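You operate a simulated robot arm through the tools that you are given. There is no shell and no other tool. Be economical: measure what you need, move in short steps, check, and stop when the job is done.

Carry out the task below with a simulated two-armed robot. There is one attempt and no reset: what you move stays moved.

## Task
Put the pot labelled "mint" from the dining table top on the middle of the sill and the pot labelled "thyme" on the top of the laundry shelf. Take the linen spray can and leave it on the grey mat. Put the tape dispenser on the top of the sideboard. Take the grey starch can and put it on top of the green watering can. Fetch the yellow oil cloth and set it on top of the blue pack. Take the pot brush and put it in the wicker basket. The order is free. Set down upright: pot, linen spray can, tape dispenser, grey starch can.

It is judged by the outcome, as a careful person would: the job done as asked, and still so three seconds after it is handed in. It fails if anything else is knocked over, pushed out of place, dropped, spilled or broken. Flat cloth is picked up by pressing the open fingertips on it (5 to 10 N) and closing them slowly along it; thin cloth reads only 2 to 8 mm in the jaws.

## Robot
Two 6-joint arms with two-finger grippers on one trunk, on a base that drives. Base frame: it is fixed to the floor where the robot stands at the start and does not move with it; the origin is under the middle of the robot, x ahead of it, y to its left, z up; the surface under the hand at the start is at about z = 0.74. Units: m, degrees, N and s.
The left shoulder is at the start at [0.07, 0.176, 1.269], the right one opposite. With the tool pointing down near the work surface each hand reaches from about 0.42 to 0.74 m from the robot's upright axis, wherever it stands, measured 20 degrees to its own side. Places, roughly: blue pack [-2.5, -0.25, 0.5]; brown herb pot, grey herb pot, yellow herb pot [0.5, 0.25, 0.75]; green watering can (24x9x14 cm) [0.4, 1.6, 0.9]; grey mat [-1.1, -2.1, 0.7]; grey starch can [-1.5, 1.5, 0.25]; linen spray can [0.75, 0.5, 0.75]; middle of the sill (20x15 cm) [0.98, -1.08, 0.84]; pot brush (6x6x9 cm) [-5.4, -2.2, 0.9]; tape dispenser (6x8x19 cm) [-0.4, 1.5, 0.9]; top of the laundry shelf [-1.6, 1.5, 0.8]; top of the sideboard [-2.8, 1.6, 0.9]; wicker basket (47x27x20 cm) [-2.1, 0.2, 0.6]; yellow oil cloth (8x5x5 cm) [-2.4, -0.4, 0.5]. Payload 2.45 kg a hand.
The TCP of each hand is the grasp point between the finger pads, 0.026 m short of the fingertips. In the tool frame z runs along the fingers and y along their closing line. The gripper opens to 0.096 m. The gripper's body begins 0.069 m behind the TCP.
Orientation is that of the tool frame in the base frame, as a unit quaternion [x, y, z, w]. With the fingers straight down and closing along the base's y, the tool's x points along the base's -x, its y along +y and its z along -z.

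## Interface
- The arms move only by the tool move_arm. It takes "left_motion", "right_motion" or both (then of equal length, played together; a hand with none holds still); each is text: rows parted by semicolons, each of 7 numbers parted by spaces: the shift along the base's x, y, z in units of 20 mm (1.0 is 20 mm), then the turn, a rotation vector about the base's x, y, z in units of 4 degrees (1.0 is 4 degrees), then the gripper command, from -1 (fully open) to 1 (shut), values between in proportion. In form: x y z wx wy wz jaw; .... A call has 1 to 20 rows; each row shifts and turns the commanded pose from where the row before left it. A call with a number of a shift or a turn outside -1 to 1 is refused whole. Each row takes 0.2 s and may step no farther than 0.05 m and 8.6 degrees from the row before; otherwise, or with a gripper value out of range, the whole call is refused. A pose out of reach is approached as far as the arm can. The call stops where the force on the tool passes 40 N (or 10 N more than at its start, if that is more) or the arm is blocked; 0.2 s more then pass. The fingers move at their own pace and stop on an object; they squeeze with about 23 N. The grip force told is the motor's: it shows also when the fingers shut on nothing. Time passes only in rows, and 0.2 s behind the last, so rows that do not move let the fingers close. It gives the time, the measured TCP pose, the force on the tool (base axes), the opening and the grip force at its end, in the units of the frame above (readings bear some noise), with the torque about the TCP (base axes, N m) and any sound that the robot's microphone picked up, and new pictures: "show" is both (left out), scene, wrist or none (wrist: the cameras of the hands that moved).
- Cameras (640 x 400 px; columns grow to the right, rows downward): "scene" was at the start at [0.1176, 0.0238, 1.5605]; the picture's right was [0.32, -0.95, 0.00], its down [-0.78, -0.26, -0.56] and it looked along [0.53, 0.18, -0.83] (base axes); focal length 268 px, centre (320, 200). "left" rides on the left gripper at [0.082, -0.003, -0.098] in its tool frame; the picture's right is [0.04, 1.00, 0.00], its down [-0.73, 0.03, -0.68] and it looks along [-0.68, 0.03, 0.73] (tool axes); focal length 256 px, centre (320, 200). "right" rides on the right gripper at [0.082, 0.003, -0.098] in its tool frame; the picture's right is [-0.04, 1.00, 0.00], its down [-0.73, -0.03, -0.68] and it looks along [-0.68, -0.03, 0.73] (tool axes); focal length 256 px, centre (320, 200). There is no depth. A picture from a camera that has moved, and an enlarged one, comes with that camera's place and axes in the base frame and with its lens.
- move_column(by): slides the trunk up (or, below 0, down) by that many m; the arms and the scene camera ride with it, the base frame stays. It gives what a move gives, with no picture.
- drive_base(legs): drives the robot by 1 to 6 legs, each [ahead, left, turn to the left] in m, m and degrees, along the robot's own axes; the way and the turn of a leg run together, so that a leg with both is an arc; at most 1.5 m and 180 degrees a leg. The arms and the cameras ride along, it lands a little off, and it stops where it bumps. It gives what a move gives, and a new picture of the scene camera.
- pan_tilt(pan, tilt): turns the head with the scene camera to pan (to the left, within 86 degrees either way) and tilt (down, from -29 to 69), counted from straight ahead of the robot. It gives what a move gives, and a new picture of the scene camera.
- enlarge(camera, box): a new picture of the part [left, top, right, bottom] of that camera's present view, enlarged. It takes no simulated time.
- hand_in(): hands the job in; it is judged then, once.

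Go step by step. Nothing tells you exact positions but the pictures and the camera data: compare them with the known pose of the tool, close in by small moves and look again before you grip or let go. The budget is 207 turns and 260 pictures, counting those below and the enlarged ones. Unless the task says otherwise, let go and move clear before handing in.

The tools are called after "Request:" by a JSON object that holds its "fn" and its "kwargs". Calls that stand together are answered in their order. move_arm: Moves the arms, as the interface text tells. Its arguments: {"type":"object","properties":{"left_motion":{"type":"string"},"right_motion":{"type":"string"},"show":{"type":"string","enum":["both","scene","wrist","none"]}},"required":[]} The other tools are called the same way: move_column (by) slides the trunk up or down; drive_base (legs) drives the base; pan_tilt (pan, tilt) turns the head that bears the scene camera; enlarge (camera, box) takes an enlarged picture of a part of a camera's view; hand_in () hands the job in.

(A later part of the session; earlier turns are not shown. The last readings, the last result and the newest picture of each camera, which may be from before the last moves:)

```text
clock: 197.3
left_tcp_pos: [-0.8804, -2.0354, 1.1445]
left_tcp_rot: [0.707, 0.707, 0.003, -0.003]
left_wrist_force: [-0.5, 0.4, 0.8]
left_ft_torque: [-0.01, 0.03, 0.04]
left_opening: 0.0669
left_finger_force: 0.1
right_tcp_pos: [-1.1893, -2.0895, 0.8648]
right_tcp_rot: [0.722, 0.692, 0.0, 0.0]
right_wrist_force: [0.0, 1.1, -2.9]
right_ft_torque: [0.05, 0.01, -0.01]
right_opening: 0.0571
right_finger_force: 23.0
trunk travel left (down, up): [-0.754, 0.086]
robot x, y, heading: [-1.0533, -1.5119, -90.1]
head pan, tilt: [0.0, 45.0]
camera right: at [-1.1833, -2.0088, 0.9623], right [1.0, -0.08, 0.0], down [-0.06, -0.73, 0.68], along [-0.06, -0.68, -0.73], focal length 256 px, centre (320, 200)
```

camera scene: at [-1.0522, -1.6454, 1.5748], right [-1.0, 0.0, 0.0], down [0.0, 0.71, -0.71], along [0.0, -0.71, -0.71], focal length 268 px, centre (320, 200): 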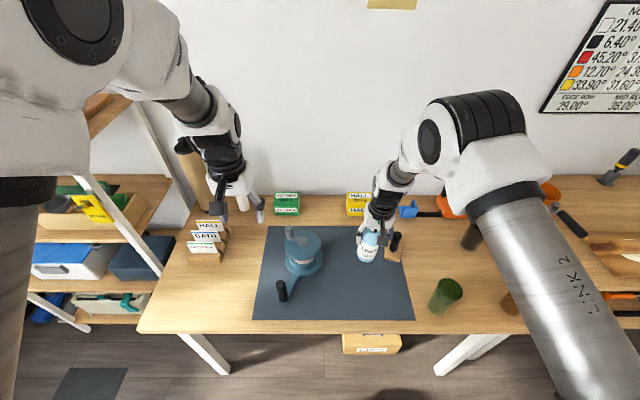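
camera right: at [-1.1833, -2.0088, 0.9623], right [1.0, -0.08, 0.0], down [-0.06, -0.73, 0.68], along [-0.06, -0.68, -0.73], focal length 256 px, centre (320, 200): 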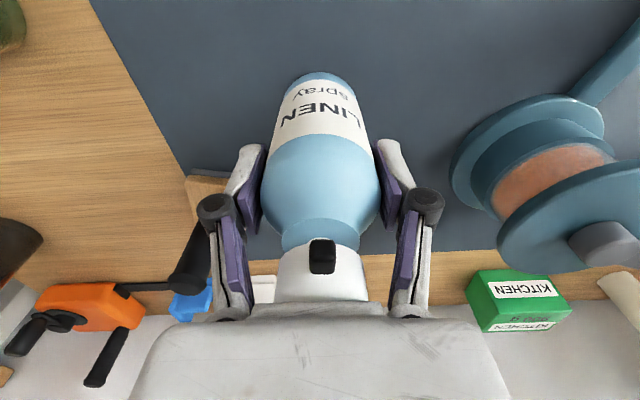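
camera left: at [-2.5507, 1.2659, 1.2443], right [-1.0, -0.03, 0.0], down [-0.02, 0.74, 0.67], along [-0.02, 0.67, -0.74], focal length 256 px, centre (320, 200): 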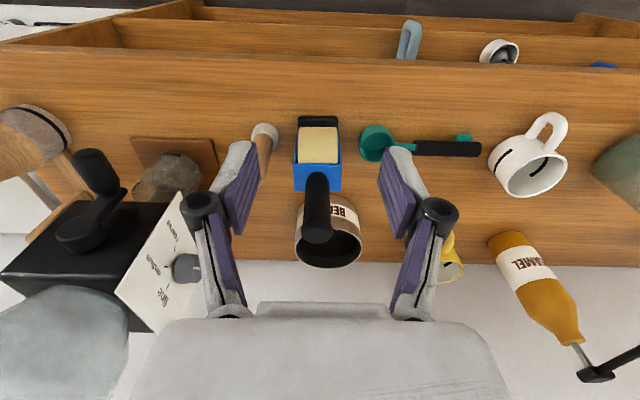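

Clear on both sides. I lower to contact gently.

Request:
{"fn": "move_arm", "kwargs": {"right_motion": "0 0 -.5 0 0 0 1;0 0 -.2 0 0 0 1;0 0 -.2 0 0 0 1;0 0 -.2 0 0 0 1;0 0 -.15 0 0 0 1;0 0 -.15 0 0 0 1;0 0 -.15 0 0 0 1;0 0 -.15 0 0 0 1", "show": "wrist"}}

```text
clock: 199.1
left_tcp_pos: [-0.8821, -2.0333, 1.1464]
left_tcp_rot: [0.707, 0.707, 0.004, -0.003]
left_wrist_force: [-0.6, -0.1, -0.2]
left_ft_torque: [0.04, -0.01, 0.01]
left_opening: 0.0673
left_finger_force: 0.1
right_tcp_pos: [-1.1908, -2.0906, 0.8317]
right_tcp_rot: [0.722, 0.692, -0.001, 0.002]
right_wrist_force: [-2.2, 1.4, 14.8]
right_ft_torque: [-0.08, 0.13, 0.05]
right_opening: 0.0573
right_finger_force: 23.1
trunk travel left (down, up): [-0.754, 0.086]
robot x, y, heading: [-1.0536, -1.511, -90.1]
head pan, tilt: [0.0, 45.0]
camera right: at [-1.1838, -2.008, 0.9284], right [1.0, -0.08, 0.0], down [-0.06, -0.73, 0.68], along [-0.06, -0.68, -0.73], focal length 256 px, centre (320, 200)
```

right: 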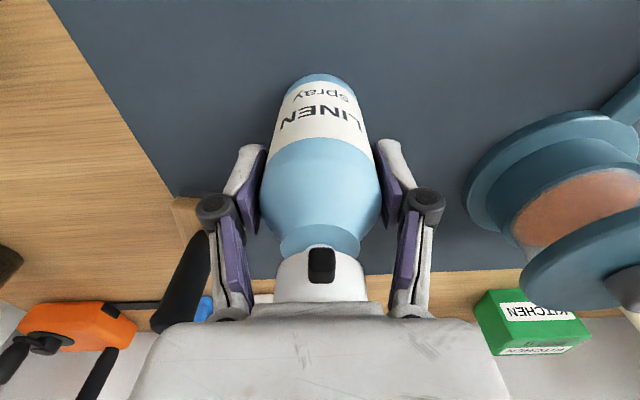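

Contact. I open partially and rise straight.

Request:
{"fn": "move_arm", "kwargs": {"right_motion": "0 0 .05 0 0 0 1;0 0 0 0 0 0 .2;0 0 0 0 0 0 -.2;0 0 0 0 0 0 -.45;0 0 0 0 0 0 -.45;0 0 .5 0 0 0 -.45;0 0 .7 0 0 0 -.45;0 0 .9 0 0 0 -.45;0 0 .9 0 0 0 -.45;0 0 .9 0 0 0 -.45;0 0 .9 0 0 0 -.45;0 0 .9 0 0 0 -.45;0 0 .9 0 0 0 -.45;0 0 .9 0 0 0 -.45;0 0 .9 0 0 0 -.45;0 0 .9 0 0 0 -.45;0 0 .9 0 0 0 -.45", "show": "both"}}

```text
clock: 202.7
left_tcp_pos: [-0.881, -2.0347, 1.1454]
left_tcp_rot: [0.707, 0.707, 0.004, -0.003]
left_wrist_force: [0.6, 0.6, -0.7]
left_ft_torque: [-0.02, 0.03, 0.0]
left_opening: 0.0671
left_finger_force: 0.0
right_tcp_pos: [-1.1909, -2.0899, 1.0357]
right_tcp_rot: [0.721, 0.692, -0.001, 0.001]
right_wrist_force: [-1.2, 0.8, -0.1]
right_ft_torque: [0.02, -0.03, 0.01]
right_opening: 0.0695
right_finger_force: 0.0
trunk travel left (down, up): [-0.754, 0.086]
robot x, y, heading: [-1.0514, -1.5106, -89.8]
head pan, tilt: [0.0, 45.0]
camera scene: at [-1.0519, -1.6437, 1.5749], right [-1.0, 0.0, 0.0], down [0.0, 0.71, -0.71], along [0.0, -0.71, -0.71], focal length 268 px, centre (320, 200)
camera right: at [-1.1846, -2.0075, 1.1328], right [1.0, -0.08, 0.0], down [-0.06, -0.73, 0.68], along [-0.06, -0.68, -0.73], focal length 256 px, centre (320, 200)
```

scene: 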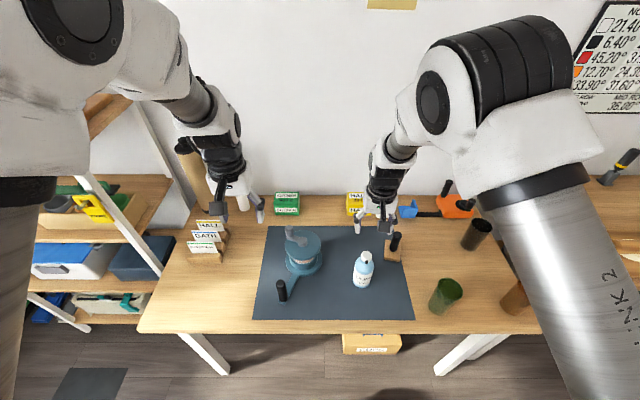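
right: 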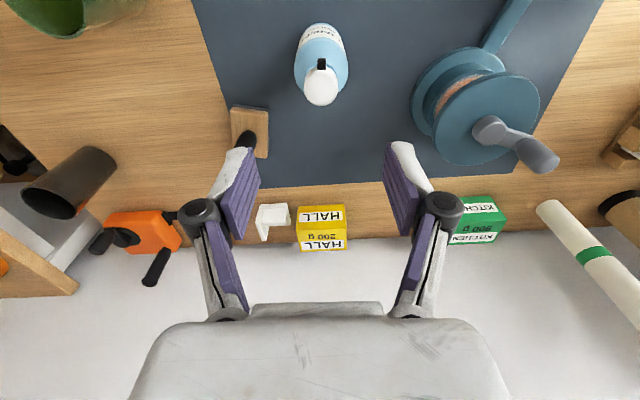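

Linen stands on the grey mat. Next, the oil cloth: I back away, strafe along the aisle to x≈−2.4 and turn to face the bed.

Request:
{"fn": "drive_base", "kwargs": {"legs": [[-0.33, 0, 0], [0, -0.7, 0], [0, -0.65, 0], [0, 0, 90], [0, 0, 90]]}}

Request:
{"fn": "pan_tilt", "kwargs": {"pan": 0, "tilt": 50}}

```text
clock: 219.3
left_tcp_pos: [-2.5971, -0.6497, 1.1451]
left_tcp_rot: [0.707, -0.707, 0.003, 0.003]
left_wrist_force: [-0.4, -0.3, 0.9]
left_ft_torque: [0.0, -0.05, -0.02]
left_opening: 0.0672
left_finger_force: 0.0
right_tcp_pos: [-2.2864, -0.5955, 1.034]
right_tcp_rot: [-0.692, 0.721, 0.001, 0.001]
right_wrist_force: [-0.3, 0.8, 0.2]
right_ft_torque: [-0.01, -0.01, 0.0]
right_opening: 0.07
right_finger_force: 0.2
trunk travel left (down, up): [-0.754, 0.086]
robot x, y, heading: [-2.4236, -1.1727, 90.1]
head pan, tilt: [0.0, 45.0]
camera scene: at [-2.4272, -1.0394, 1.5749], right [1.0, 0.0, 0.0], down [0.0, -0.71, -0.71], along [0.0, 0.71, -0.71], focal length 268 px, centre (320, 200)
```

scene: 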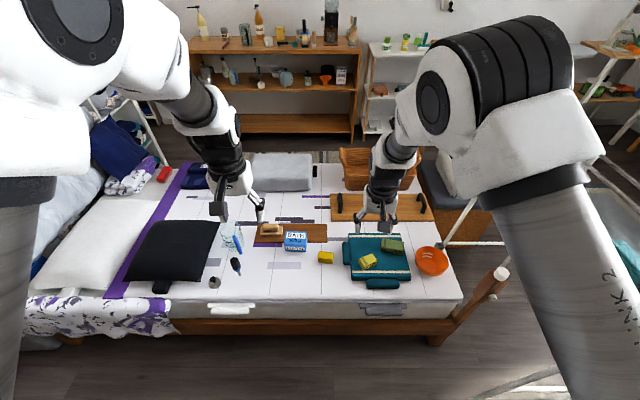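

```text
clock: 220.0
left_tcp_pos: [-2.5977, -0.6497, 1.1452]
left_tcp_rot: [0.707, -0.707, 0.003, 0.003]
left_wrist_force: [-0.1, 0.8, -0.3]
left_ft_torque: [0.01, -0.03, 0.01]
left_opening: 0.0673
left_finger_force: 0.1
right_tcp_pos: [-2.2895, -0.597, 1.0351]
right_tcp_rot: [-0.693, 0.721, 0.001, 0.002]
right_wrist_force: [-0.8, 0.2, -0.5]
right_ft_torque: [-0.02, 0.0, 0.01]
right_opening: 0.0696
right_finger_force: 0.0
trunk travel left (down, up): [-0.754, 0.086]
robot x, y, heading: [-2.4263, -1.1735, 90.0]
head pan, tilt: [0.0, 50.0]
camera scene: at [-2.4274, -1.0437, 1.568], right [1.0, 0.0, 0.0], down [0.0, -0.77, -0.64], along [0.0, 0.64, -0.77], focal length 268 px, centre (320, 200)
```

scene: 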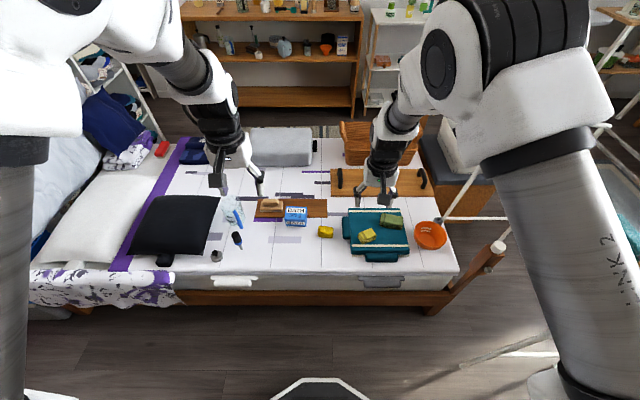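

Request:
{"fn": "enlarge", "kwargs": {"camera": "scene", "box": [200, 180, 460, 280]}}

```text
2.46 times, centred on (330, 230) of scene
camera zoom: at [-2.4274, -1.0437, 1.568], right [1.0, 0.0, 0.0], down [0.0, -0.77, -0.64], along [0.0, 0.64, -0.77], focal length 658 px, centre (295, 126)
```

zoom: 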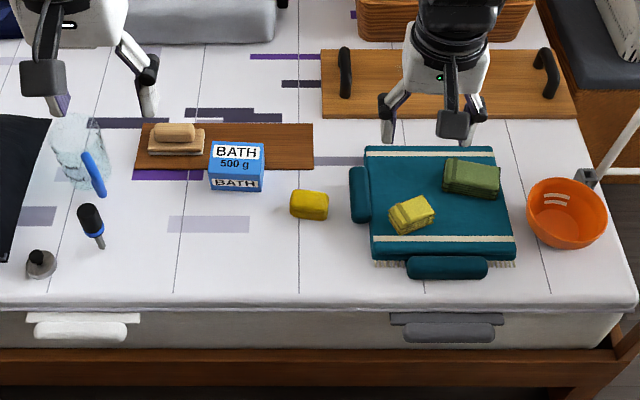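

Request:
{"fn": "enlarge", "kwargs": {"camera": "scene", "box": [275, 195, 415, 265]}}

Request:
{"fn": "enlarge", "kwargs": {"camera": "right", "box": [0, 0, 640, 400]}}

```text
4.57 times, centred on (345, 230) of scene
camera zoom: at [-2.4274, -1.0437, 1.568], right [1.0, 0.0, 0.0], down [0.0, -0.77, -0.64], along [0.0, 0.64, -0.77], focal length 1223 px, centre (206, 63)
```

zoom: 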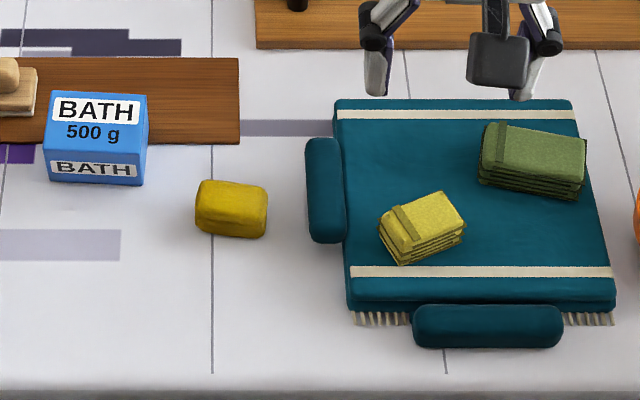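

```text
1.00 times, centred on (320, 200) of right (not enlarged: the box is as wide or as high as the picture)
camera zoom: at [-2.2944, -0.6777, 1.1324], right [-1.0, 0.08, 0.0], down [0.06, 0.73, 0.68], along [0.06, 0.68, -0.73], focal length 256 px, centre (320, 200)
```

zoom: 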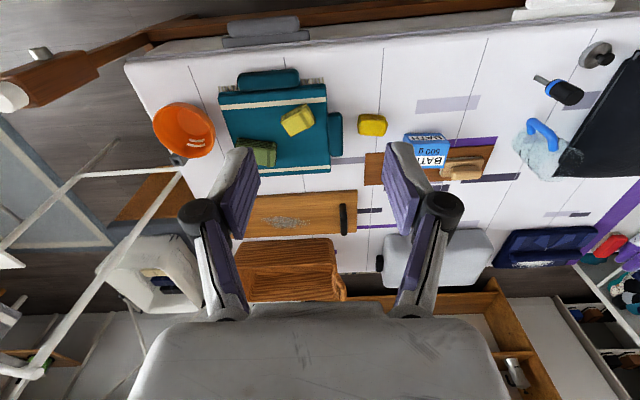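

The smooth yellow lump at about [-2.40, -0.35] matches the listed place and 8x5x5 size; the blue "BATH" box is at about [-2.54, -0.26]. I move in closer and lower the trunk to check with the wrist camera.

Request:
{"fn": "drive_base", "kwargs": {"legs": [[0, 0.22, 0], [0.2, 0, 0]]}}

Request:
{"fn": "move_column", "kwargs": {"by": -0.25}}

Request:
{"fn": "move_arm", "kwargs": {"right_motion": ".9 0 0 0 0 0 -1;.9 0 0 0 0 0 -1;.9 0 0 0 0 0 -1;.9 0 0 0 0 0 -1;.9 0 0 0 0 0 -1;.9 0 0 0 0 0 -1", "show": "wrist"}}

```text
clock: 222.9
left_tcp_pos: [-2.8093, -0.4497, 1.1467]
left_tcp_rot: [-0.704, 0.71, -0.003, -0.003]
left_wrist_force: [0.3, -0.6, -0.7]
left_ft_torque: [0.01, 0.01, 0.0]
left_opening: 0.0672
left_finger_force: 0.0
right_tcp_pos: [-2.4999, -0.3981, 1.0364]
right_tcp_rot: [-0.688, 0.726, 0.002, 0.002]
right_wrist_force: [-0.6, 0.8, 0.0]
right_ft_torque: [0.02, 0.01, 0.03]
right_opening: 0.0696
right_finger_force: 0.1
trunk travel left (down, up): [-0.754, 0.086]
robot x, y, heading: [-2.6447, -0.973, 89.2]
head pan, tilt: [0.0, 50.0]
camera scene: at [-2.644, -0.8455, 1.5683], right [1.0, -0.01, 0.0], down [-0.01, -0.77, -0.64], along [0.01, 0.64, -0.77], focal length 268 px, centre (320, 200)
```

scene: 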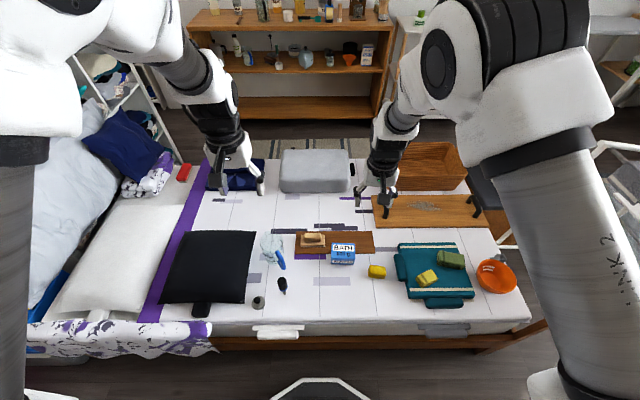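

```text
clock: 225.4
left_tcp_pos: [-2.8099, -0.4491, 0.8952]
left_tcp_rot: [-0.703, 0.711, -0.002, -0.003]
left_wrist_force: [0.5, 0.8, 0.7]
left_ft_torque: [0.0, 0.02, 0.0]
left_opening: 0.0671
left_finger_force: 0.0
right_tcp_pos: [-2.5, -0.3966, 0.7848]
right_tcp_rot: [-0.688, 0.725, 0.002, 0.001]
right_wrist_force: [0.0, -0.3, -0.8]
right_ft_torque: [0.02, -0.02, 0.01]
right_opening: 0.0698
right_finger_force: 0.1
trunk travel left (down, up): [-0.504, 0.336]
robot x, y, heading: [-2.6454, -0.9732, 89.7]
head pan, tilt: [0.0, 50.0]
```

```text
clock: 226.8
left_tcp_pos: [-2.81, -0.4482, 0.8954]
left_tcp_rot: [-0.704, 0.711, -0.002, -0.004]
left_wrist_force: [-0.6, 0.0, 0.5]
left_ft_torque: [-0.01, 0.02, 0.01]
left_opening: 0.0671
left_finger_force: 0.0
right_tcp_pos: [-2.3909, -0.3982, 0.784]
right_tcp_rot: [-0.689, 0.725, 0.001, 0.001]
right_wrist_force: [0.2, 0.1, 0.1]
right_ft_torque: [-0.01, 0.07, 0.0]
right_opening: 0.096
right_finger_force: 0.1
trunk travel left (down, up): [-0.504, 0.336]
robot x, y, heading: [-2.6446, -0.9672, 89.8]
head pan, tilt: [0.0, 50.0]
camera right: at [-2.3992, -0.4794, 0.8812], right [-1.0, 0.09, 0.0], down [0.07, 0.73, 0.68], along [0.06, 0.68, -0.73], focal length 256 px, centre (320, 200)
```

right: 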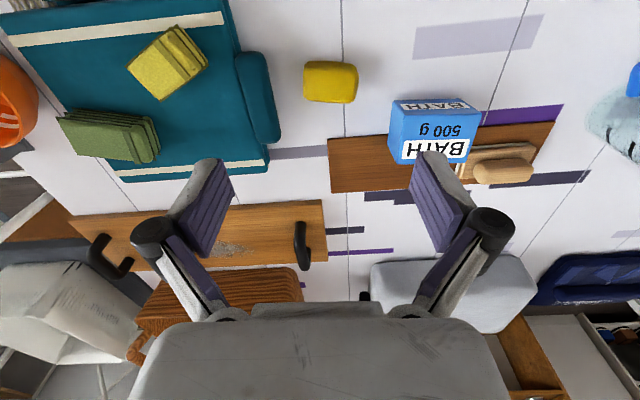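

Request:
{"fn": "enlarge", "kwargs": {"camera": "right", "box": [100, 10, 400, 180]}}

```text
2.13 times, centred on (250, 95) of right
camera zoom: at [-2.3992, -0.4794, 0.8812], right [-1.0, 0.09, 0.0], down [0.07, 0.73, 0.68], along [0.06, 0.68, -0.73], focal length 546 px, centre (469, 424)
```

zoom: 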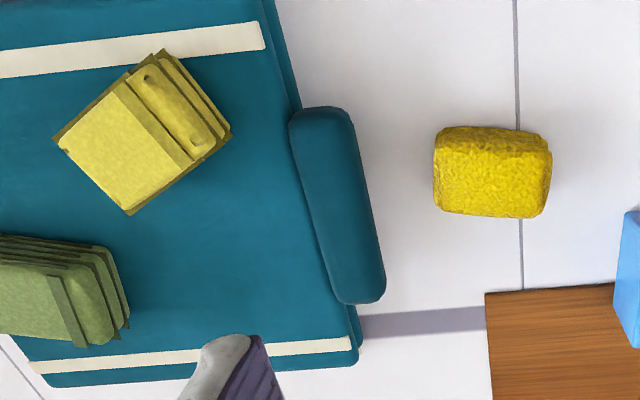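

The lump measures ~8x5 cm, as listed, so that is the oil cloth. I align over it and descend partway.

Request:
{"fn": "move_arm", "kwargs": {"right_motion": "-.3 .9 -.8 0 0 0 -1;-.3 .9 -.8 0 0 0 -1;0 .85 -.8 0 0 0 -1;0 0 -.9 0 0 0 -1;0 0 -.9 0 0 0 -1;0 0 -.9 0 0 0 -1;0 0 -.9 0 0 0 -1;0 0 -.9 0 0 0 -1;0 0 -.9 0 0 0 -1;0 0 -.9 0 0 0 -1;0 0 -.9 0 0 0 -1", "show": "wrist"}}

```text
clock: 229.2
left_tcp_pos: [-2.8109, -0.4469, 0.8955]
left_tcp_rot: [-0.704, 0.71, -0.004, -0.003]
left_wrist_force: [0.1, 0.7, -0.5]
left_ft_torque: [-0.02, 0.02, -0.02]
left_opening: 0.0673
left_finger_force: 0.0
right_tcp_pos: [-2.4034, -0.3423, 0.5922]
right_tcp_rot: [-0.689, 0.725, 0.001, 0.002]
right_wrist_force: [-0.5, 0.4, -0.2]
right_ft_torque: [-0.01, -0.01, 0.02]
right_opening: 0.0959
right_finger_force: 0.1
trunk travel left (down, up): [-0.504, 0.336]
robot x, y, heading: [-2.6449, -0.9719, 89.5]
head pan, tilt: [0.0, 50.0]
camera right: at [-2.4111, -0.4253, 0.6896], right [-1.0, 0.09, 0.0], down [0.07, 0.73, 0.68], along [0.06, 0.68, -0.73], focal length 256 px, centre (320, 200)
```

right: 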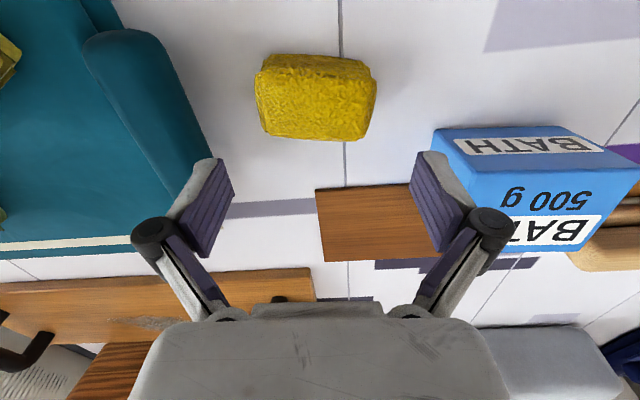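

Request:
{"fn": "move_arm", "kwargs": {"right_motion": ".2 -.35 0 0 0 0 -1;0 0 -.8 0 0 0 -1;0 0 -.8 0 0 0 -1;0 0 -.8 0 0 0 -1;0 0 -.8 0 0 0 -1;0 0 -.5 0 0 0 -1;0 0 -.3 0 0 0 -1", "show": "wrist"}}

```text
clock: 230.8
left_tcp_pos: [-2.8102, -0.4486, 0.8955]
left_tcp_rot: [-0.704, 0.711, -0.003, -0.003]
left_wrist_force: [-0.6, -0.8, -0.5]
left_ft_torque: [0.04, 0.01, -0.02]
left_opening: 0.0673
left_finger_force: 0.0
right_tcp_pos: [-2.3989, -0.3513, 0.5139]
right_tcp_rot: [-0.689, 0.725, 0.001, 0.001]
right_wrist_force: [-0.2, 0.0, -0.1]
right_ft_torque: [-0.04, -0.02, 0.02]
right_opening: 0.0962
right_finger_force: 0.0
trunk travel left (down, up): [-0.504, 0.336]
robot x, y, heading: [-2.6426, -0.972, 89.5]
head pan, tilt: [0.0, 50.0]
camera right: at [-2.407, -0.4329, 0.6111], right [-1.0, 0.09, 0.0], down [0.07, 0.73, 0.68], along [0.06, 0.68, -0.73], focal length 256 px, centre (320, 200)
```

right: 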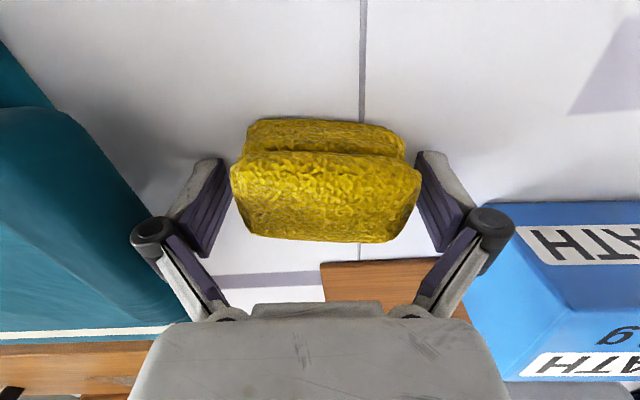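

The fingers straddle it. I go down another centimetre and close.

Request:
{"fn": "move_arm", "kwargs": {"right_motion": "0 0 -.3 0 0 0 -1;0 0 -.3 0 0 0 -1;0 0 0 0 0 0 0;0 0 0 0 0 0 .6;0 0 0 0 0 0 1;0 0 0 0 0 0 1;0 0 0 0 0 0 1", "show": "wrist"}}

```text
clock: 231.5
left_tcp_pos: [-2.8114, -0.4533, 0.8993]
left_tcp_rot: [-0.703, 0.711, -0.003, 0.0]
left_wrist_force: [0.4, 1.2, -0.7]
left_ft_torque: [-0.06, 0.06, -0.02]
left_opening: 0.0672
left_finger_force: 0.1
right_tcp_pos: [-2.4009, -0.3501, 0.513]
right_tcp_rot: [-0.689, 0.725, 0.002, 0.004]
right_wrist_force: [-17.5, -23.8, 56.5]
right_ft_torque: [-0.92, 2.13, 0.79]
right_opening: 0.0916
right_finger_force: 43.4
trunk travel left (down, up): [-0.504, 0.336]
robot x, y, heading: [-2.645, -0.9713, 89.5]
head pan, tilt: [0.0, 50.0]
stopped in row 3 (right hand): the force on the tool passed its limit at 46 N (the readings are from after the stop); the commanded pose is now the measured one
camera right: at [-2.4092, -0.4329, 0.6099], right [-1.0, 0.09, 0.0], down [0.06, 0.73, 0.69], along [0.06, 0.68, -0.73], focal length 256 px, centre (320, 200)
```

right: 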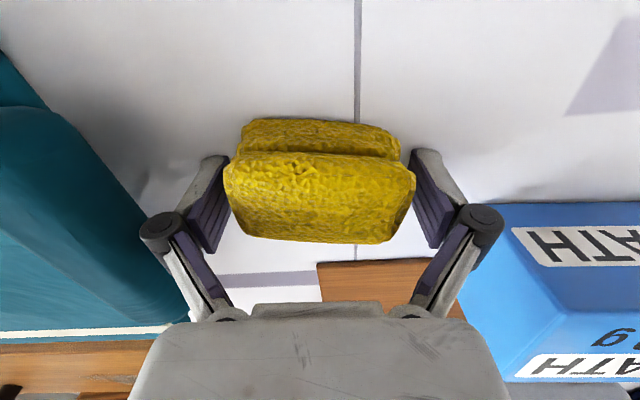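

Tips touched the bed. I rise a centimetre and close.

Request:
{"fn": "move_arm", "kwargs": {"right_motion": "0 0 .3 0 0 0 -1;0 0 .15 0 0 0 -1;0 0 0 0 0 0 0;0 0 0 0 0 0 .5;0 0 0 0 0 0 1;0 0 0 0 0 0 1;0 0 0 0 0 0 1", "show": "wrist"}}

```text
clock: 233.1
left_tcp_pos: [-2.8118, -0.4522, 0.897]
left_tcp_rot: [-0.703, 0.711, -0.004, 0.0]
left_wrist_force: [0.7, -0.1, 0.2]
left_ft_torque: [0.0, 0.0, -0.02]
left_opening: 0.0673
left_finger_force: 0.0
right_tcp_pos: [-2.3993, -0.3484, 0.5202]
right_tcp_rot: [-0.689, 0.725, 0.004, 0.006]
right_wrist_force: [-8.3, 10.2, 45.5]
right_ft_torque: [-0.28, 1.18, -0.41]
right_opening: 0.0699
right_finger_force: 23.0
trunk travel left (down, up): [-0.504, 0.336]
robot x, y, heading: [-2.647, -0.9728, 89.3]
head pan, tilt: [0.0, 50.0]
camera right: at [-2.4086, -0.4309, 0.6168], right [-1.0, 0.09, 0.0], down [0.07, 0.72, 0.69], along [0.07, 0.69, -0.72], focal length 256 px, centre (320, 200)
```

right: 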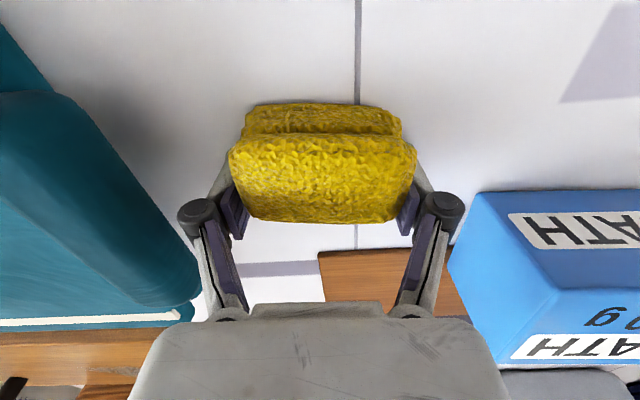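

Request:
{"fn": "move_arm", "kwargs": {"right_motion": "0 0 .4 0 0 0 1;0 0 .5 0 0 0 1;0 0 .7 0 0 0 1;0 0 .8 0 0 0 1;0 0 .9 0 0 0 1;0 0 .9 0 0 0 1;0 0 .9 0 0 0 1", "show": "both"}}

```text
clock: 234.7
left_tcp_pos: [-2.8094, -0.448, 0.896]
left_tcp_rot: [-0.704, 0.71, -0.003, -0.004]
left_wrist_force: [0.2, -0.3, 0.3]
left_ft_torque: [0.0, 0.01, -0.03]
left_opening: 0.0673
left_finger_force: 0.0
right_tcp_pos: [-2.3998, -0.349, 0.6166]
right_tcp_rot: [-0.689, 0.725, 0.002, 0.001]
right_wrist_force: [0.8, -0.2, -0.8]
right_ft_torque: [-0.01, -0.02, -0.02]
right_opening: 0.0695
right_finger_force: 23.2
trunk travel left (down, up): [-0.504, 0.336]
robot x, y, heading: [-2.6415, -0.9713, 89.5]
head pan, tilt: [0.0, 50.0]
camera scene: at [-2.6443, -0.8436, 1.318], right [1.0, -0.01, 0.0], down [-0.01, -0.77, -0.64], along [0.01, 0.64, -0.77], focal length 268 px, centre (320, 200)
camera right: at [-2.4074, -0.4316, 0.714], right [-1.0, 0.09, 0.0], down [0.07, 0.73, 0.68], along [0.06, 0.68, -0.73], focal length 256 px, centre (320, 200)
```

scene: 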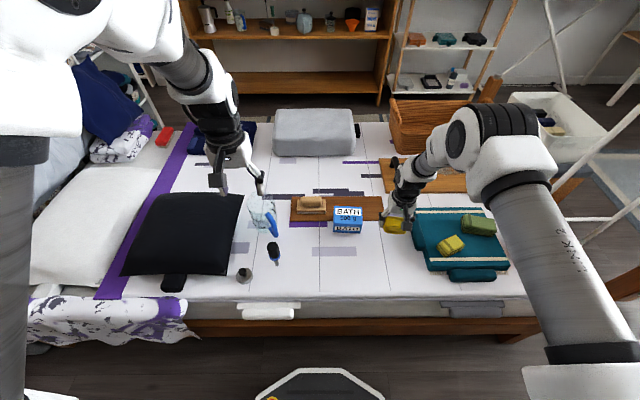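
right: 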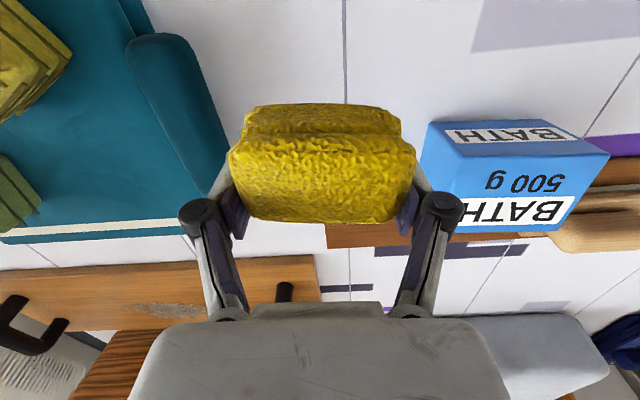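

The cloth is held. I carry it above the blue pack and look.

Request:
{"fn": "move_arm", "kwargs": {"right_motion": "0 0 .9 0 0 0 1;0 0 .9 0 0 0 1;-.9 .52 0 0 0 0 1;-.9 .52 0 0 0 0 1;-.9 .52 0 0 0 0 1;-.9 .52 0 0 0 0 1;-.9 .52 0 0 0 0 1;-.9 .52 0 0 0 0 1;-.9 .52 0 0 0 0 1;-.9 .52 0 0 0 0 1", "show": "both"}}

Request:
{"fn": "enlarge", "kwargs": {"camera": "scene", "box": [260, 150, 440, 270]}}

```text
clock: 236.9
left_tcp_pos: [-2.8105, -0.4484, 0.8953]
left_tcp_rot: [-0.704, 0.71, -0.004, -0.004]
left_wrist_force: [-0.3, 0.1, 0.3]
left_ft_torque: [0.01, 0.0, -0.01]
left_opening: 0.0674
left_finger_force: 0.0
right_tcp_pos: [-2.5425, -0.2642, 0.6551]
right_tcp_rot: [-0.688, 0.725, 0.001, 0.001]
right_wrist_force: [0.1, 0.1, -0.7]
right_ft_torque: [0.03, 0.03, 0.02]
right_opening: 0.0693
right_finger_force: 23.1
trunk travel left (down, up): [-0.504, 0.336]
robot x, y, heading: [-2.6483, -0.9709, 89.3]
head pan, tilt: [0.0, 50.0]
camera scene: at [-2.6443, -0.8427, 1.3179], right [1.0, -0.01, 0.0], down [-0.01, -0.77, -0.64], along [0.01, 0.64, -0.77], focal length 268 px, centre (320, 200)
camera right: at [-2.5507, -0.3465, 0.751], right [-1.0, 0.09, 0.0], down [0.07, 0.73, 0.68], along [0.06, 0.68, -0.73], focal length 256 px, centre (320, 200)
```

scene: 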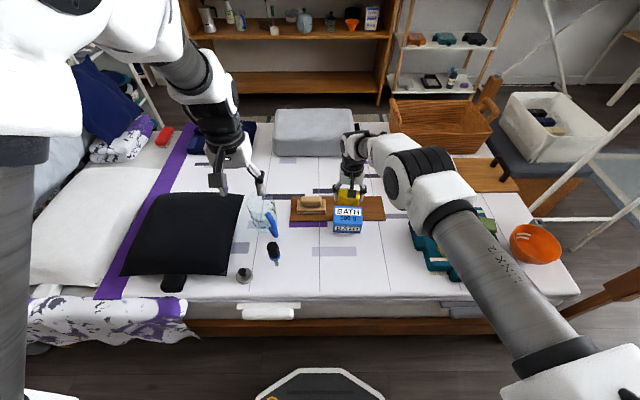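
right: 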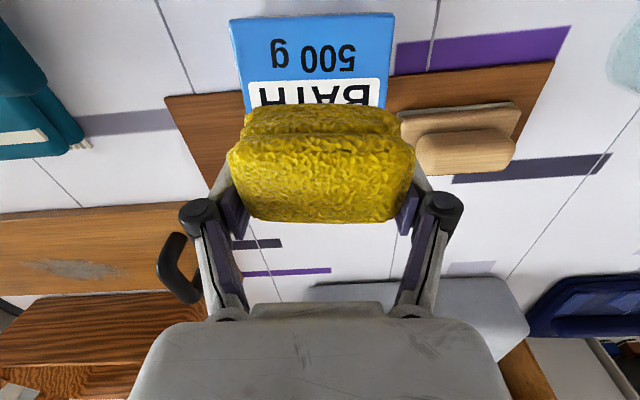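

```text
3.33 times, centred on (350, 210) of scene
camera zoom: at [-2.6443, -0.8427, 1.3179], right [1.0, -0.01, 0.0], down [-0.01, -0.77, -0.64], along [0.01, 0.64, -0.77], focal length 892 px, centre (220, 167)
```

zoom: 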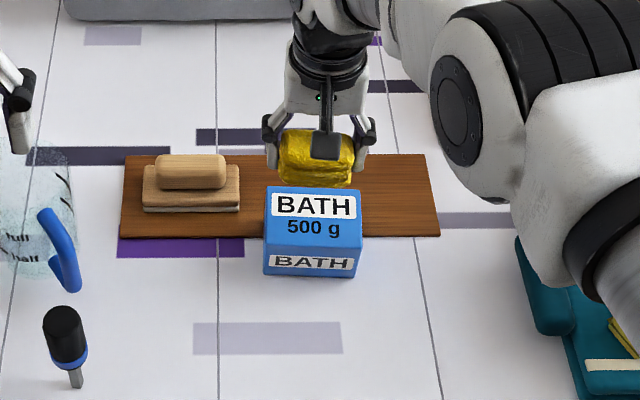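

Well aligned over the pack (centre [-2.544, -0.268], top z≈0.535). I lower to contact.

Request:
{"fn": "move_arm", "kwargs": {"right_motion": "0 -.1 -.8 0 0 0 1;0 0 -.8 0 0 0 1;0 0 -.8 0 0 0 1;0 0 -.7 0 0 0 1;0 0 -.2 0 0 0 1;0 0 -.2 0 0 0 1;0 0 -.15 0 0 0 1;0 0 -.15 0 0 0 1;0 0 -.15 0 0 0 1", "show": "wrist"}}

```text
clock: 238.0
left_tcp_pos: [-2.8088, -0.4488, 0.8957]
left_tcp_rot: [-0.703, 0.711, -0.003, -0.003]
left_wrist_force: [-0.8, 0.8, 0.5]
left_ft_torque: [-0.05, -0.03, 0.0]
left_opening: 0.0674
left_finger_force: 0.1
right_tcp_pos: [-2.5434, -0.2613, 0.5961]
right_tcp_rot: [-0.687, 0.726, 0.008, 0.009]
right_wrist_force: [1.3, -2.4, 26.2]
right_ft_torque: [-0.3, -0.06, 0.03]
right_opening: 0.0695
right_finger_force: 22.8
trunk travel left (down, up): [-0.504, 0.336]
robot x, y, heading: [-2.6448, -0.9725, 89.3]
head pan, tilt: [0.0, 50.0]
stopped in row 5 (right hand): the force on the tool passed its limit at 44 N (the readings are from after the stop); the commanded pose is now the measured one
camera right: at [-2.5517, -0.3454, 0.6923], right [-1.0, 0.09, 0.0], down [0.07, 0.72, 0.7], along [0.06, 0.69, -0.72], focal length 256 px, centre (320, 200)
```

right: 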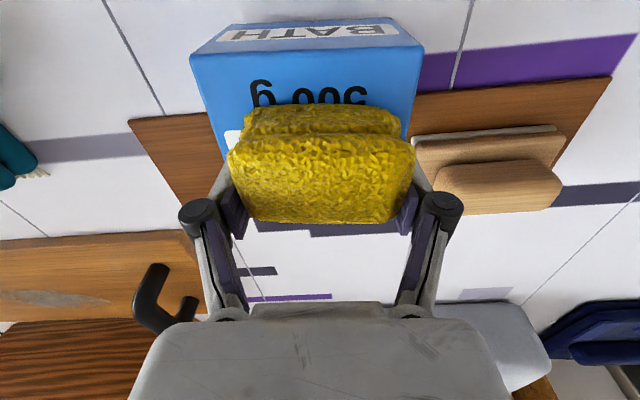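

Contact (pack top z≈0.56). The cloth is slightly to the rear, so I lift a little, shift 12 mm forward and set it down.

Request:
{"fn": "move_arm", "kwargs": {"right_motion": "0 0 .5 0 0 0 1;0 -.3 .1 0 0 0 1;0 -.35 0 0 0 0 1;0 0 -.3 0 0 0 1;0 0 -.15 0 0 0 1;0 0 -.1 0 0 0 1", "show": "wrist"}}

```text
clock: 239.4
left_tcp_pos: [-2.8106, -0.4505, 0.8974]
left_tcp_rot: [-0.703, 0.711, -0.003, -0.001]
left_wrist_force: [0.0, -0.1, 0.1]
left_ft_torque: [0.0, 0.01, -0.01]
left_opening: 0.0672
left_finger_force: 0.0
right_tcp_pos: [-2.5447, -0.2757, 0.5961]
right_tcp_rot: [-0.688, 0.726, 0.007, 0.008]
right_wrist_force: [-3.0, -0.3, 18.1]
right_ft_torque: [0.21, 0.79, 0.06]
right_opening: 0.0691
right_finger_force: 23.8
trunk travel left (down, up): [-0.504, 0.336]
robot x, y, heading: [-2.6457, -0.9686, 89.5]
head pan, tilt: [0.0, 50.0]
camera right: at [-2.5524, -0.36, 0.6925], right [-1.0, 0.09, 0.0], down [0.07, 0.72, 0.69], along [0.06, 0.69, -0.72], focal length 256 px, centre (320, 200)
```

right: 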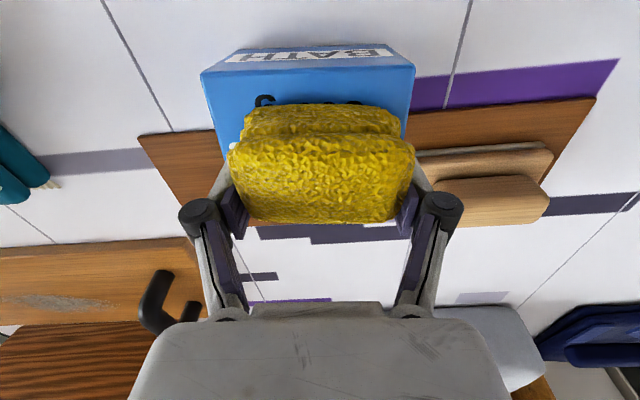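

Request:
{"fn": "move_arm", "kwargs": {"right_motion": "0 0 .05 0 0 0 1;0 0 0 0 0 0 0;0 0 0 0 0 0 -.5;0 0 0 0 0 0 -1;0 0 0 0 0 0 -1;0 0 .5 0 0 0 -1;0 0 .8 0 0 0 -1;0 0 .9 0 0 0 -1;0 0 .9 0 0 0 -1;0 0 .9 0 0 0 -1;0 0 .9 0 0 0 -1;0 0 .9 0 0 0 -1", "show": "both"}}

Request:
{"fn": "enlarge", "kwargs": {"camera": "scene", "box": [260, 150, 440, 270]}}

```text
clock: 242.0
left_tcp_pos: [-2.8104, -0.4482, 0.8958]
left_tcp_rot: [-0.702, 0.712, -0.003, -0.004]
left_wrist_force: [0.6, -0.6, 0.7]
left_ft_torque: [0.01, 0.02, 0.01]
left_opening: 0.0673
left_finger_force: 0.1
right_tcp_pos: [-2.5437, -0.2775, 0.7086]
right_tcp_rot: [-0.687, 0.726, 0.005, 0.005]
right_wrist_force: [-0.1, 0.2, 0.2]
right_ft_torque: [-0.02, -0.01, 0.04]
right_opening: 0.0959
right_finger_force: 0.1
trunk travel left (down, up): [-0.504, 0.336]
robot x, y, heading: [-2.6469, -0.9676, 89.2]
head pan, tilt: [0.0, 50.0]
camera scene: at [-2.6443, -0.8435, 1.318], right [1.0, -0.01, 0.0], down [-0.01, -0.77, -0.64], along [0.01, 0.64, -0.77], focal length 268 px, centre (320, 200)
camera right: at [-2.5523, -0.3604, 0.8053], right [-1.0, 0.09, 0.0], down [0.07, 0.72, 0.69], along [0.06, 0.69, -0.72], focal length 256 px, centre (320, 200)
```

scene: 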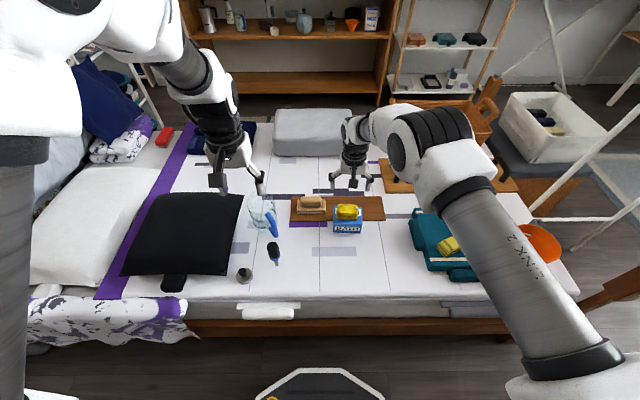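
right: 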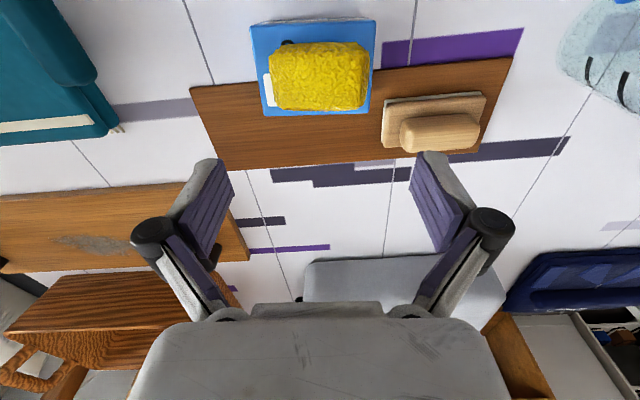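

```text
3.33 times, centred on (350, 210) of scene
camera zoom: at [-2.6443, -0.8435, 1.318], right [1.0, -0.01, 0.0], down [-0.01, -0.77, -0.64], along [0.01, 0.64, -0.77], focal length 892 px, centre (220, 167)
```

zoom: 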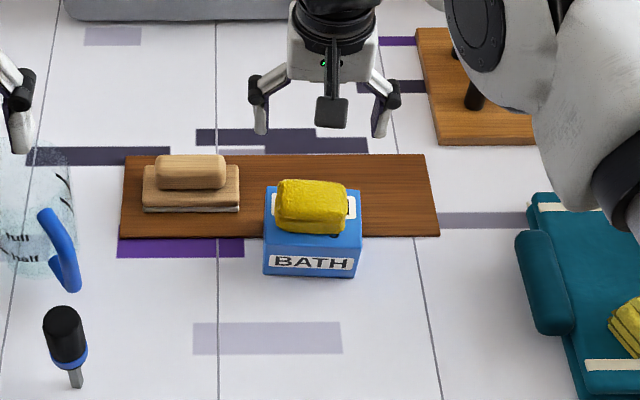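

The cloth is on the blue pack. Now for the pot brush: I raise the trunk, back out, and face -x to look down the room.

Request:
{"fn": "move_column", "kwargs": {"by": 0.25}}

Request:
{"fn": "drive_base", "kwargs": {"legs": [[-0.25, 0, 0], [0, 0, 90]]}}

Request:
{"fn": "pan_tilt", "kwargs": {"pan": 0, "tilt": 20}}

```text
clock: 244.6
left_tcp_pos: [-2.81, -0.4489, 1.1453]
left_tcp_rot: [-0.702, 0.712, -0.002, -0.002]
left_wrist_force: [-0.1, -0.2, -0.1]
left_ft_torque: [0.02, 0.02, -0.03]
left_opening: 0.0673
left_finger_force: 0.0
right_tcp_pos: [-2.5439, -0.2774, 0.9575]
right_tcp_rot: [-0.687, 0.726, 0.005, 0.006]
right_wrist_force: [0.1, 0.3, 0.2]
right_ft_torque: [-0.01, -0.03, 0.0]
right_opening: 0.0959
right_finger_force: 0.0
trunk travel left (down, up): [-0.754, 0.086]
robot x, y, heading: [-2.6455, -0.9701, 89.3]
head pan, tilt: [0.0, 50.0]
```

```text
clock: 250.4
left_tcp_pos: [-3.1612, -1.4182, 1.1454]
left_tcp_rot: [1.0, 0.02, 0.004, -0.001]
left_wrist_force: [-0.1, -0.2, -0.2]
left_ft_torque: [-0.03, 0.01, -0.02]
left_opening: 0.0673
left_finger_force: 0.1
right_tcp_pos: [-3.3455, -1.1611, 0.9586]
right_tcp_rot: [1.0, -0.001, -0.008, 0.001]
right_wrist_force: [0.7, -0.1, -0.4]
right_ft_torque: [-0.03, 0.03, -0.01]
right_opening: 0.0961
right_finger_force: 0.1
trunk travel left (down, up): [-0.754, 0.086]
robot x, y, heading: [-2.6472, -1.2301, -177.9]
head pan, tilt: [0.0, 50.0]
camera scene: at [-2.7755, -1.2311, 1.568], right [-0.04, 1.0, 0.0], down [0.77, 0.03, -0.64], along [-0.64, -0.03, -0.77], focal length 268 px, centre (320, 200)
```

scene: 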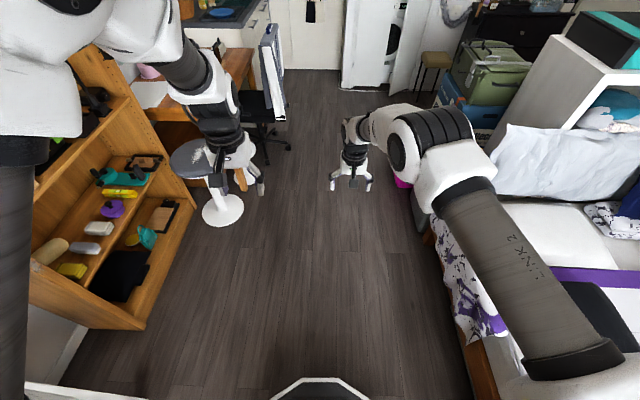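

```text
clock: 251.4
left_tcp_pos: [-3.1622, -1.4181, 1.1451]
left_tcp_rot: [1.0, 0.02, 0.004, 0.001]
left_wrist_force: [0.1, 0.3, -0.6]
left_ft_torque: [0.01, -0.01, 0.04]
left_opening: 0.0671
left_finger_force: 0.0
right_tcp_pos: [-3.3463, -1.162, 0.959]
right_tcp_rot: [1.0, -0.002, -0.008, 0.0]
right_wrist_force: [0.5, 0.0, -1.0]
right_ft_torque: [0.01, 0.01, 0.04]
right_opening: 0.0962
right_finger_force: 0.0
trunk travel left (down, up): [-0.754, 0.086]
robot x, y, heading: [-2.6472, -1.2251, -177.8]
head pan, tilt: [0.0, 20.0]
camera scene: at [-2.7916, -1.2319, 1.6135], right [-0.04, 1.0, 0.0], down [0.34, 0.01, -0.94], along [-0.94, -0.04, -0.34], focal length 268 px, centre (320, 200)
```

scene: 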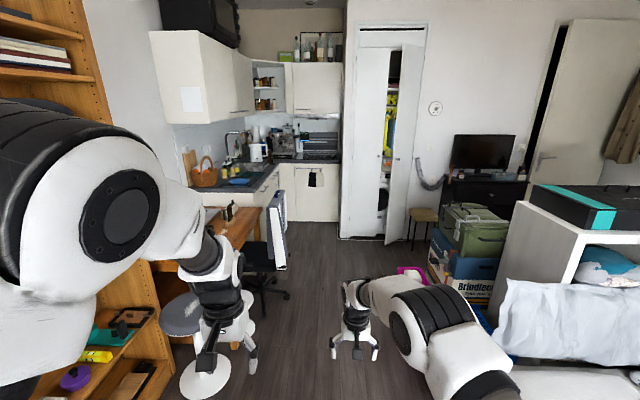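

The aisle is clear at y≈-1.1 and the kitchen counter is far left. I drive on, then look at the counter.

Request:
{"fn": "drive_base", "kwargs": {"legs": [[0.1, -0.1, -2], [1.2, 0, 0], [0.9, 0, 0]]}}

Request:
{"fn": "pan_tilt", "kwargs": {"pan": 40, "tilt": 30}}

```text
clock: 262.8
left_tcp_pos: [-5.3866, -1.3084, 1.1459]
left_tcp_rot: [1.0, -0.007, 0.004, -0.001]
left_wrist_force: [-1.0, -0.9, -0.1]
left_ft_torque: [-0.02, -0.01, 0.03]
left_opening: 0.067
left_finger_force: 0.0
right_tcp_pos: [-5.5558, -1.0424, 0.9591]
right_tcp_rot: [1.0, -0.028, -0.008, 0.0]
right_wrist_force: [0.5, -0.2, -0.3]
right_ft_torque: [0.04, 0.01, -0.01]
right_opening: 0.0959
right_finger_force: 0.0
trunk travel left (down, up): [-0.754, 0.086]
robot x, y, heading: [-4.8615, -1.1459, 179.5]
head pan, tilt: [0.0, 20.0]
camera scene: at [-5.0061, -1.1418, 1.6136], right [0.01, 1.0, 0.0], down [0.34, 0.0, -0.94], along [-0.94, 0.01, -0.34], focal length 268 px, centre (320, 200)
```

scene: 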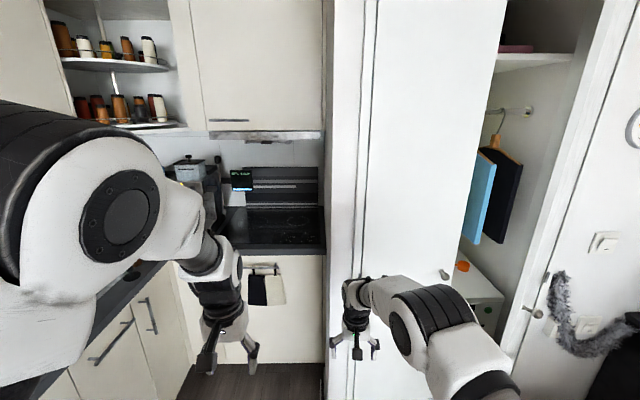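

```text
clock: 263.8
left_tcp_pos: [-5.3857, -1.308, 1.1454]
left_tcp_rot: [1.0, -0.007, 0.004, 0.0]
left_wrist_force: [-0.2, 0.3, -0.1]
left_ft_torque: [-0.01, -0.02, 0.02]
left_opening: 0.0673
left_finger_force: 0.0
right_tcp_pos: [-5.5559, -1.042, 0.9584]
right_tcp_rot: [1.0, -0.028, -0.007, 0.0]
right_wrist_force: [0.1, 0.3, -0.1]
right_ft_torque: [0.02, 0.0, -0.01]
right_opening: 0.0958
right_finger_force: 0.2
trunk travel left (down, up): [-0.754, 0.086]
robot x, y, heading: [-4.8646, -1.1477, 179.3]
head pan, tilt: [40.0, 30.0]
camera scene: at [-4.9833, -1.2001, 1.5975], right [-0.63, 0.77, 0.0], down [0.39, 0.32, -0.87], along [-0.67, -0.55, -0.5], focal length 268 px, centre (320, 200)
```

scene: 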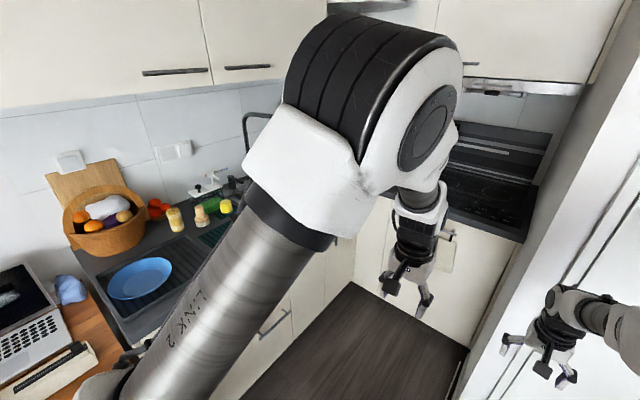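

Request:
{"fn": "enlarge", "kwargs": {"camera": "scene", "box": [130, 160, 290, 260]}}

```text
4.00 times, centred on (210, 210) of scene
camera zoom: at [-4.9833, -1.2001, 1.5975], right [-0.63, 0.77, 0.0], down [0.39, 0.32, -0.87], along [-0.67, -0.55, -0.5], focal length 1070 px, centre (760, 160)
```

zoom: 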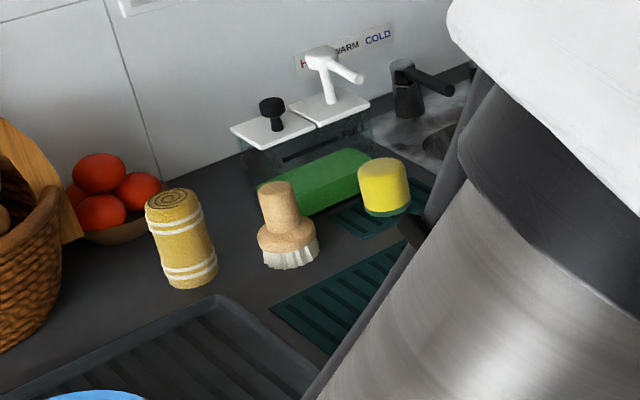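

The pot brush (wood handle, white bristles) is at about [-5.43, -2.28]. I check the floor space by the chair and stove.

Request:
{"fn": "pan_tilt", "kwargs": {"pan": 80, "tilt": 55}}

Request:
{"fn": "pan_tilt", "kwargs": {"pan": 25, "tilt": 55}}

```text
clock: 264.9
left_tcp_pos: [-5.3856, -1.3085, 1.1453]
left_tcp_rot: [1.0, -0.007, 0.004, 0.0]
left_wrist_force: [0.6, -0.3, -0.2]
left_ft_torque: [-0.01, 0.02, 0.0]
left_opening: 0.0672
left_finger_force: 0.0
right_tcp_pos: [-5.5575, -1.0414, 0.9592]
right_tcp_rot: [1.0, -0.027, -0.008, 0.0]
right_wrist_force: [0.5, -0.3, 0.8]
right_ft_torque: [0.01, 0.03, 0.0]
right_opening: 0.0958
right_finger_force: 0.0
trunk travel left (down, up): [-0.754, 0.086]
robot x, y, heading: [-4.8664, -1.1461, 179.4]
head pan, tilt: [80.0, 55.0]
camera scene: at [-4.927, -1.2138, 1.5615], right [-0.98, 0.19, 0.0], down [0.15, 0.8, -0.57], along [-0.11, -0.56, -0.82], focal length 268 px, centre (320, 200)
```

scene: 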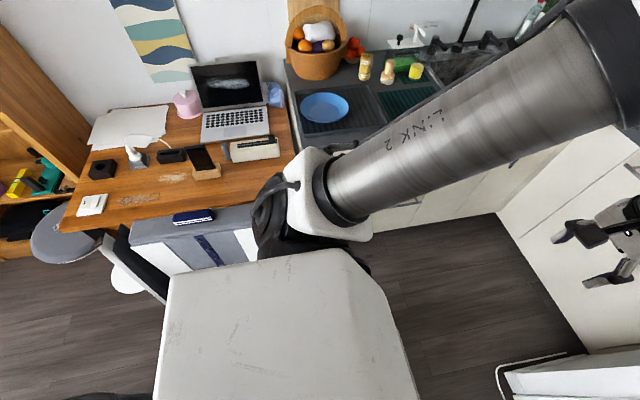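

```text
clock: 266.1
left_tcp_pos: [-5.3843, -1.3075, 1.1448]
left_tcp_rot: [1.0, -0.007, 0.004, -0.001]
left_wrist_force: [-0.3, 0.0, 0.7]
left_ft_torque: [-0.03, -0.01, 0.01]
left_opening: 0.0672
left_finger_force: 0.0
right_tcp_pos: [-5.5578, -1.0413, 0.9582]
right_tcp_rot: [1.0, -0.028, -0.008, 0.0]
right_wrist_force: [-0.2, 0.4, -0.9]
right_ft_torque: [0.0, 0.0, 0.01]
right_opening: 0.0958
right_finger_force: 0.1
trunk travel left (down, up): [-0.754, 0.086]
robot x, y, heading: [-4.8605, -1.1462, 179.3]
head pan, tilt: [25.0, 55.0]
camera scene: at [-4.9792, -1.1727, 1.5615], right [-0.41, 0.91, 0.0], down [0.75, 0.34, -0.57], along [-0.52, -0.24, -0.82], focal length 268 px, centre (320, 200)
```

scene: 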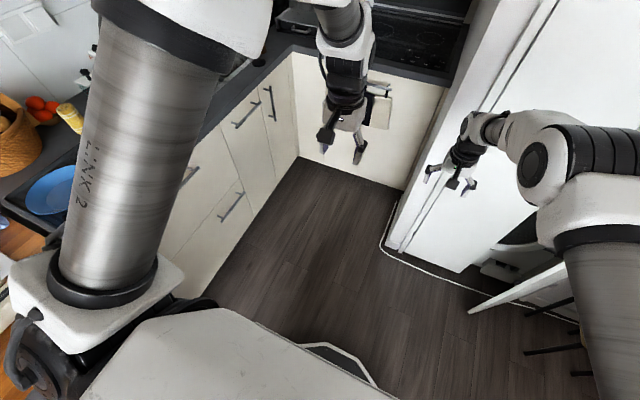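

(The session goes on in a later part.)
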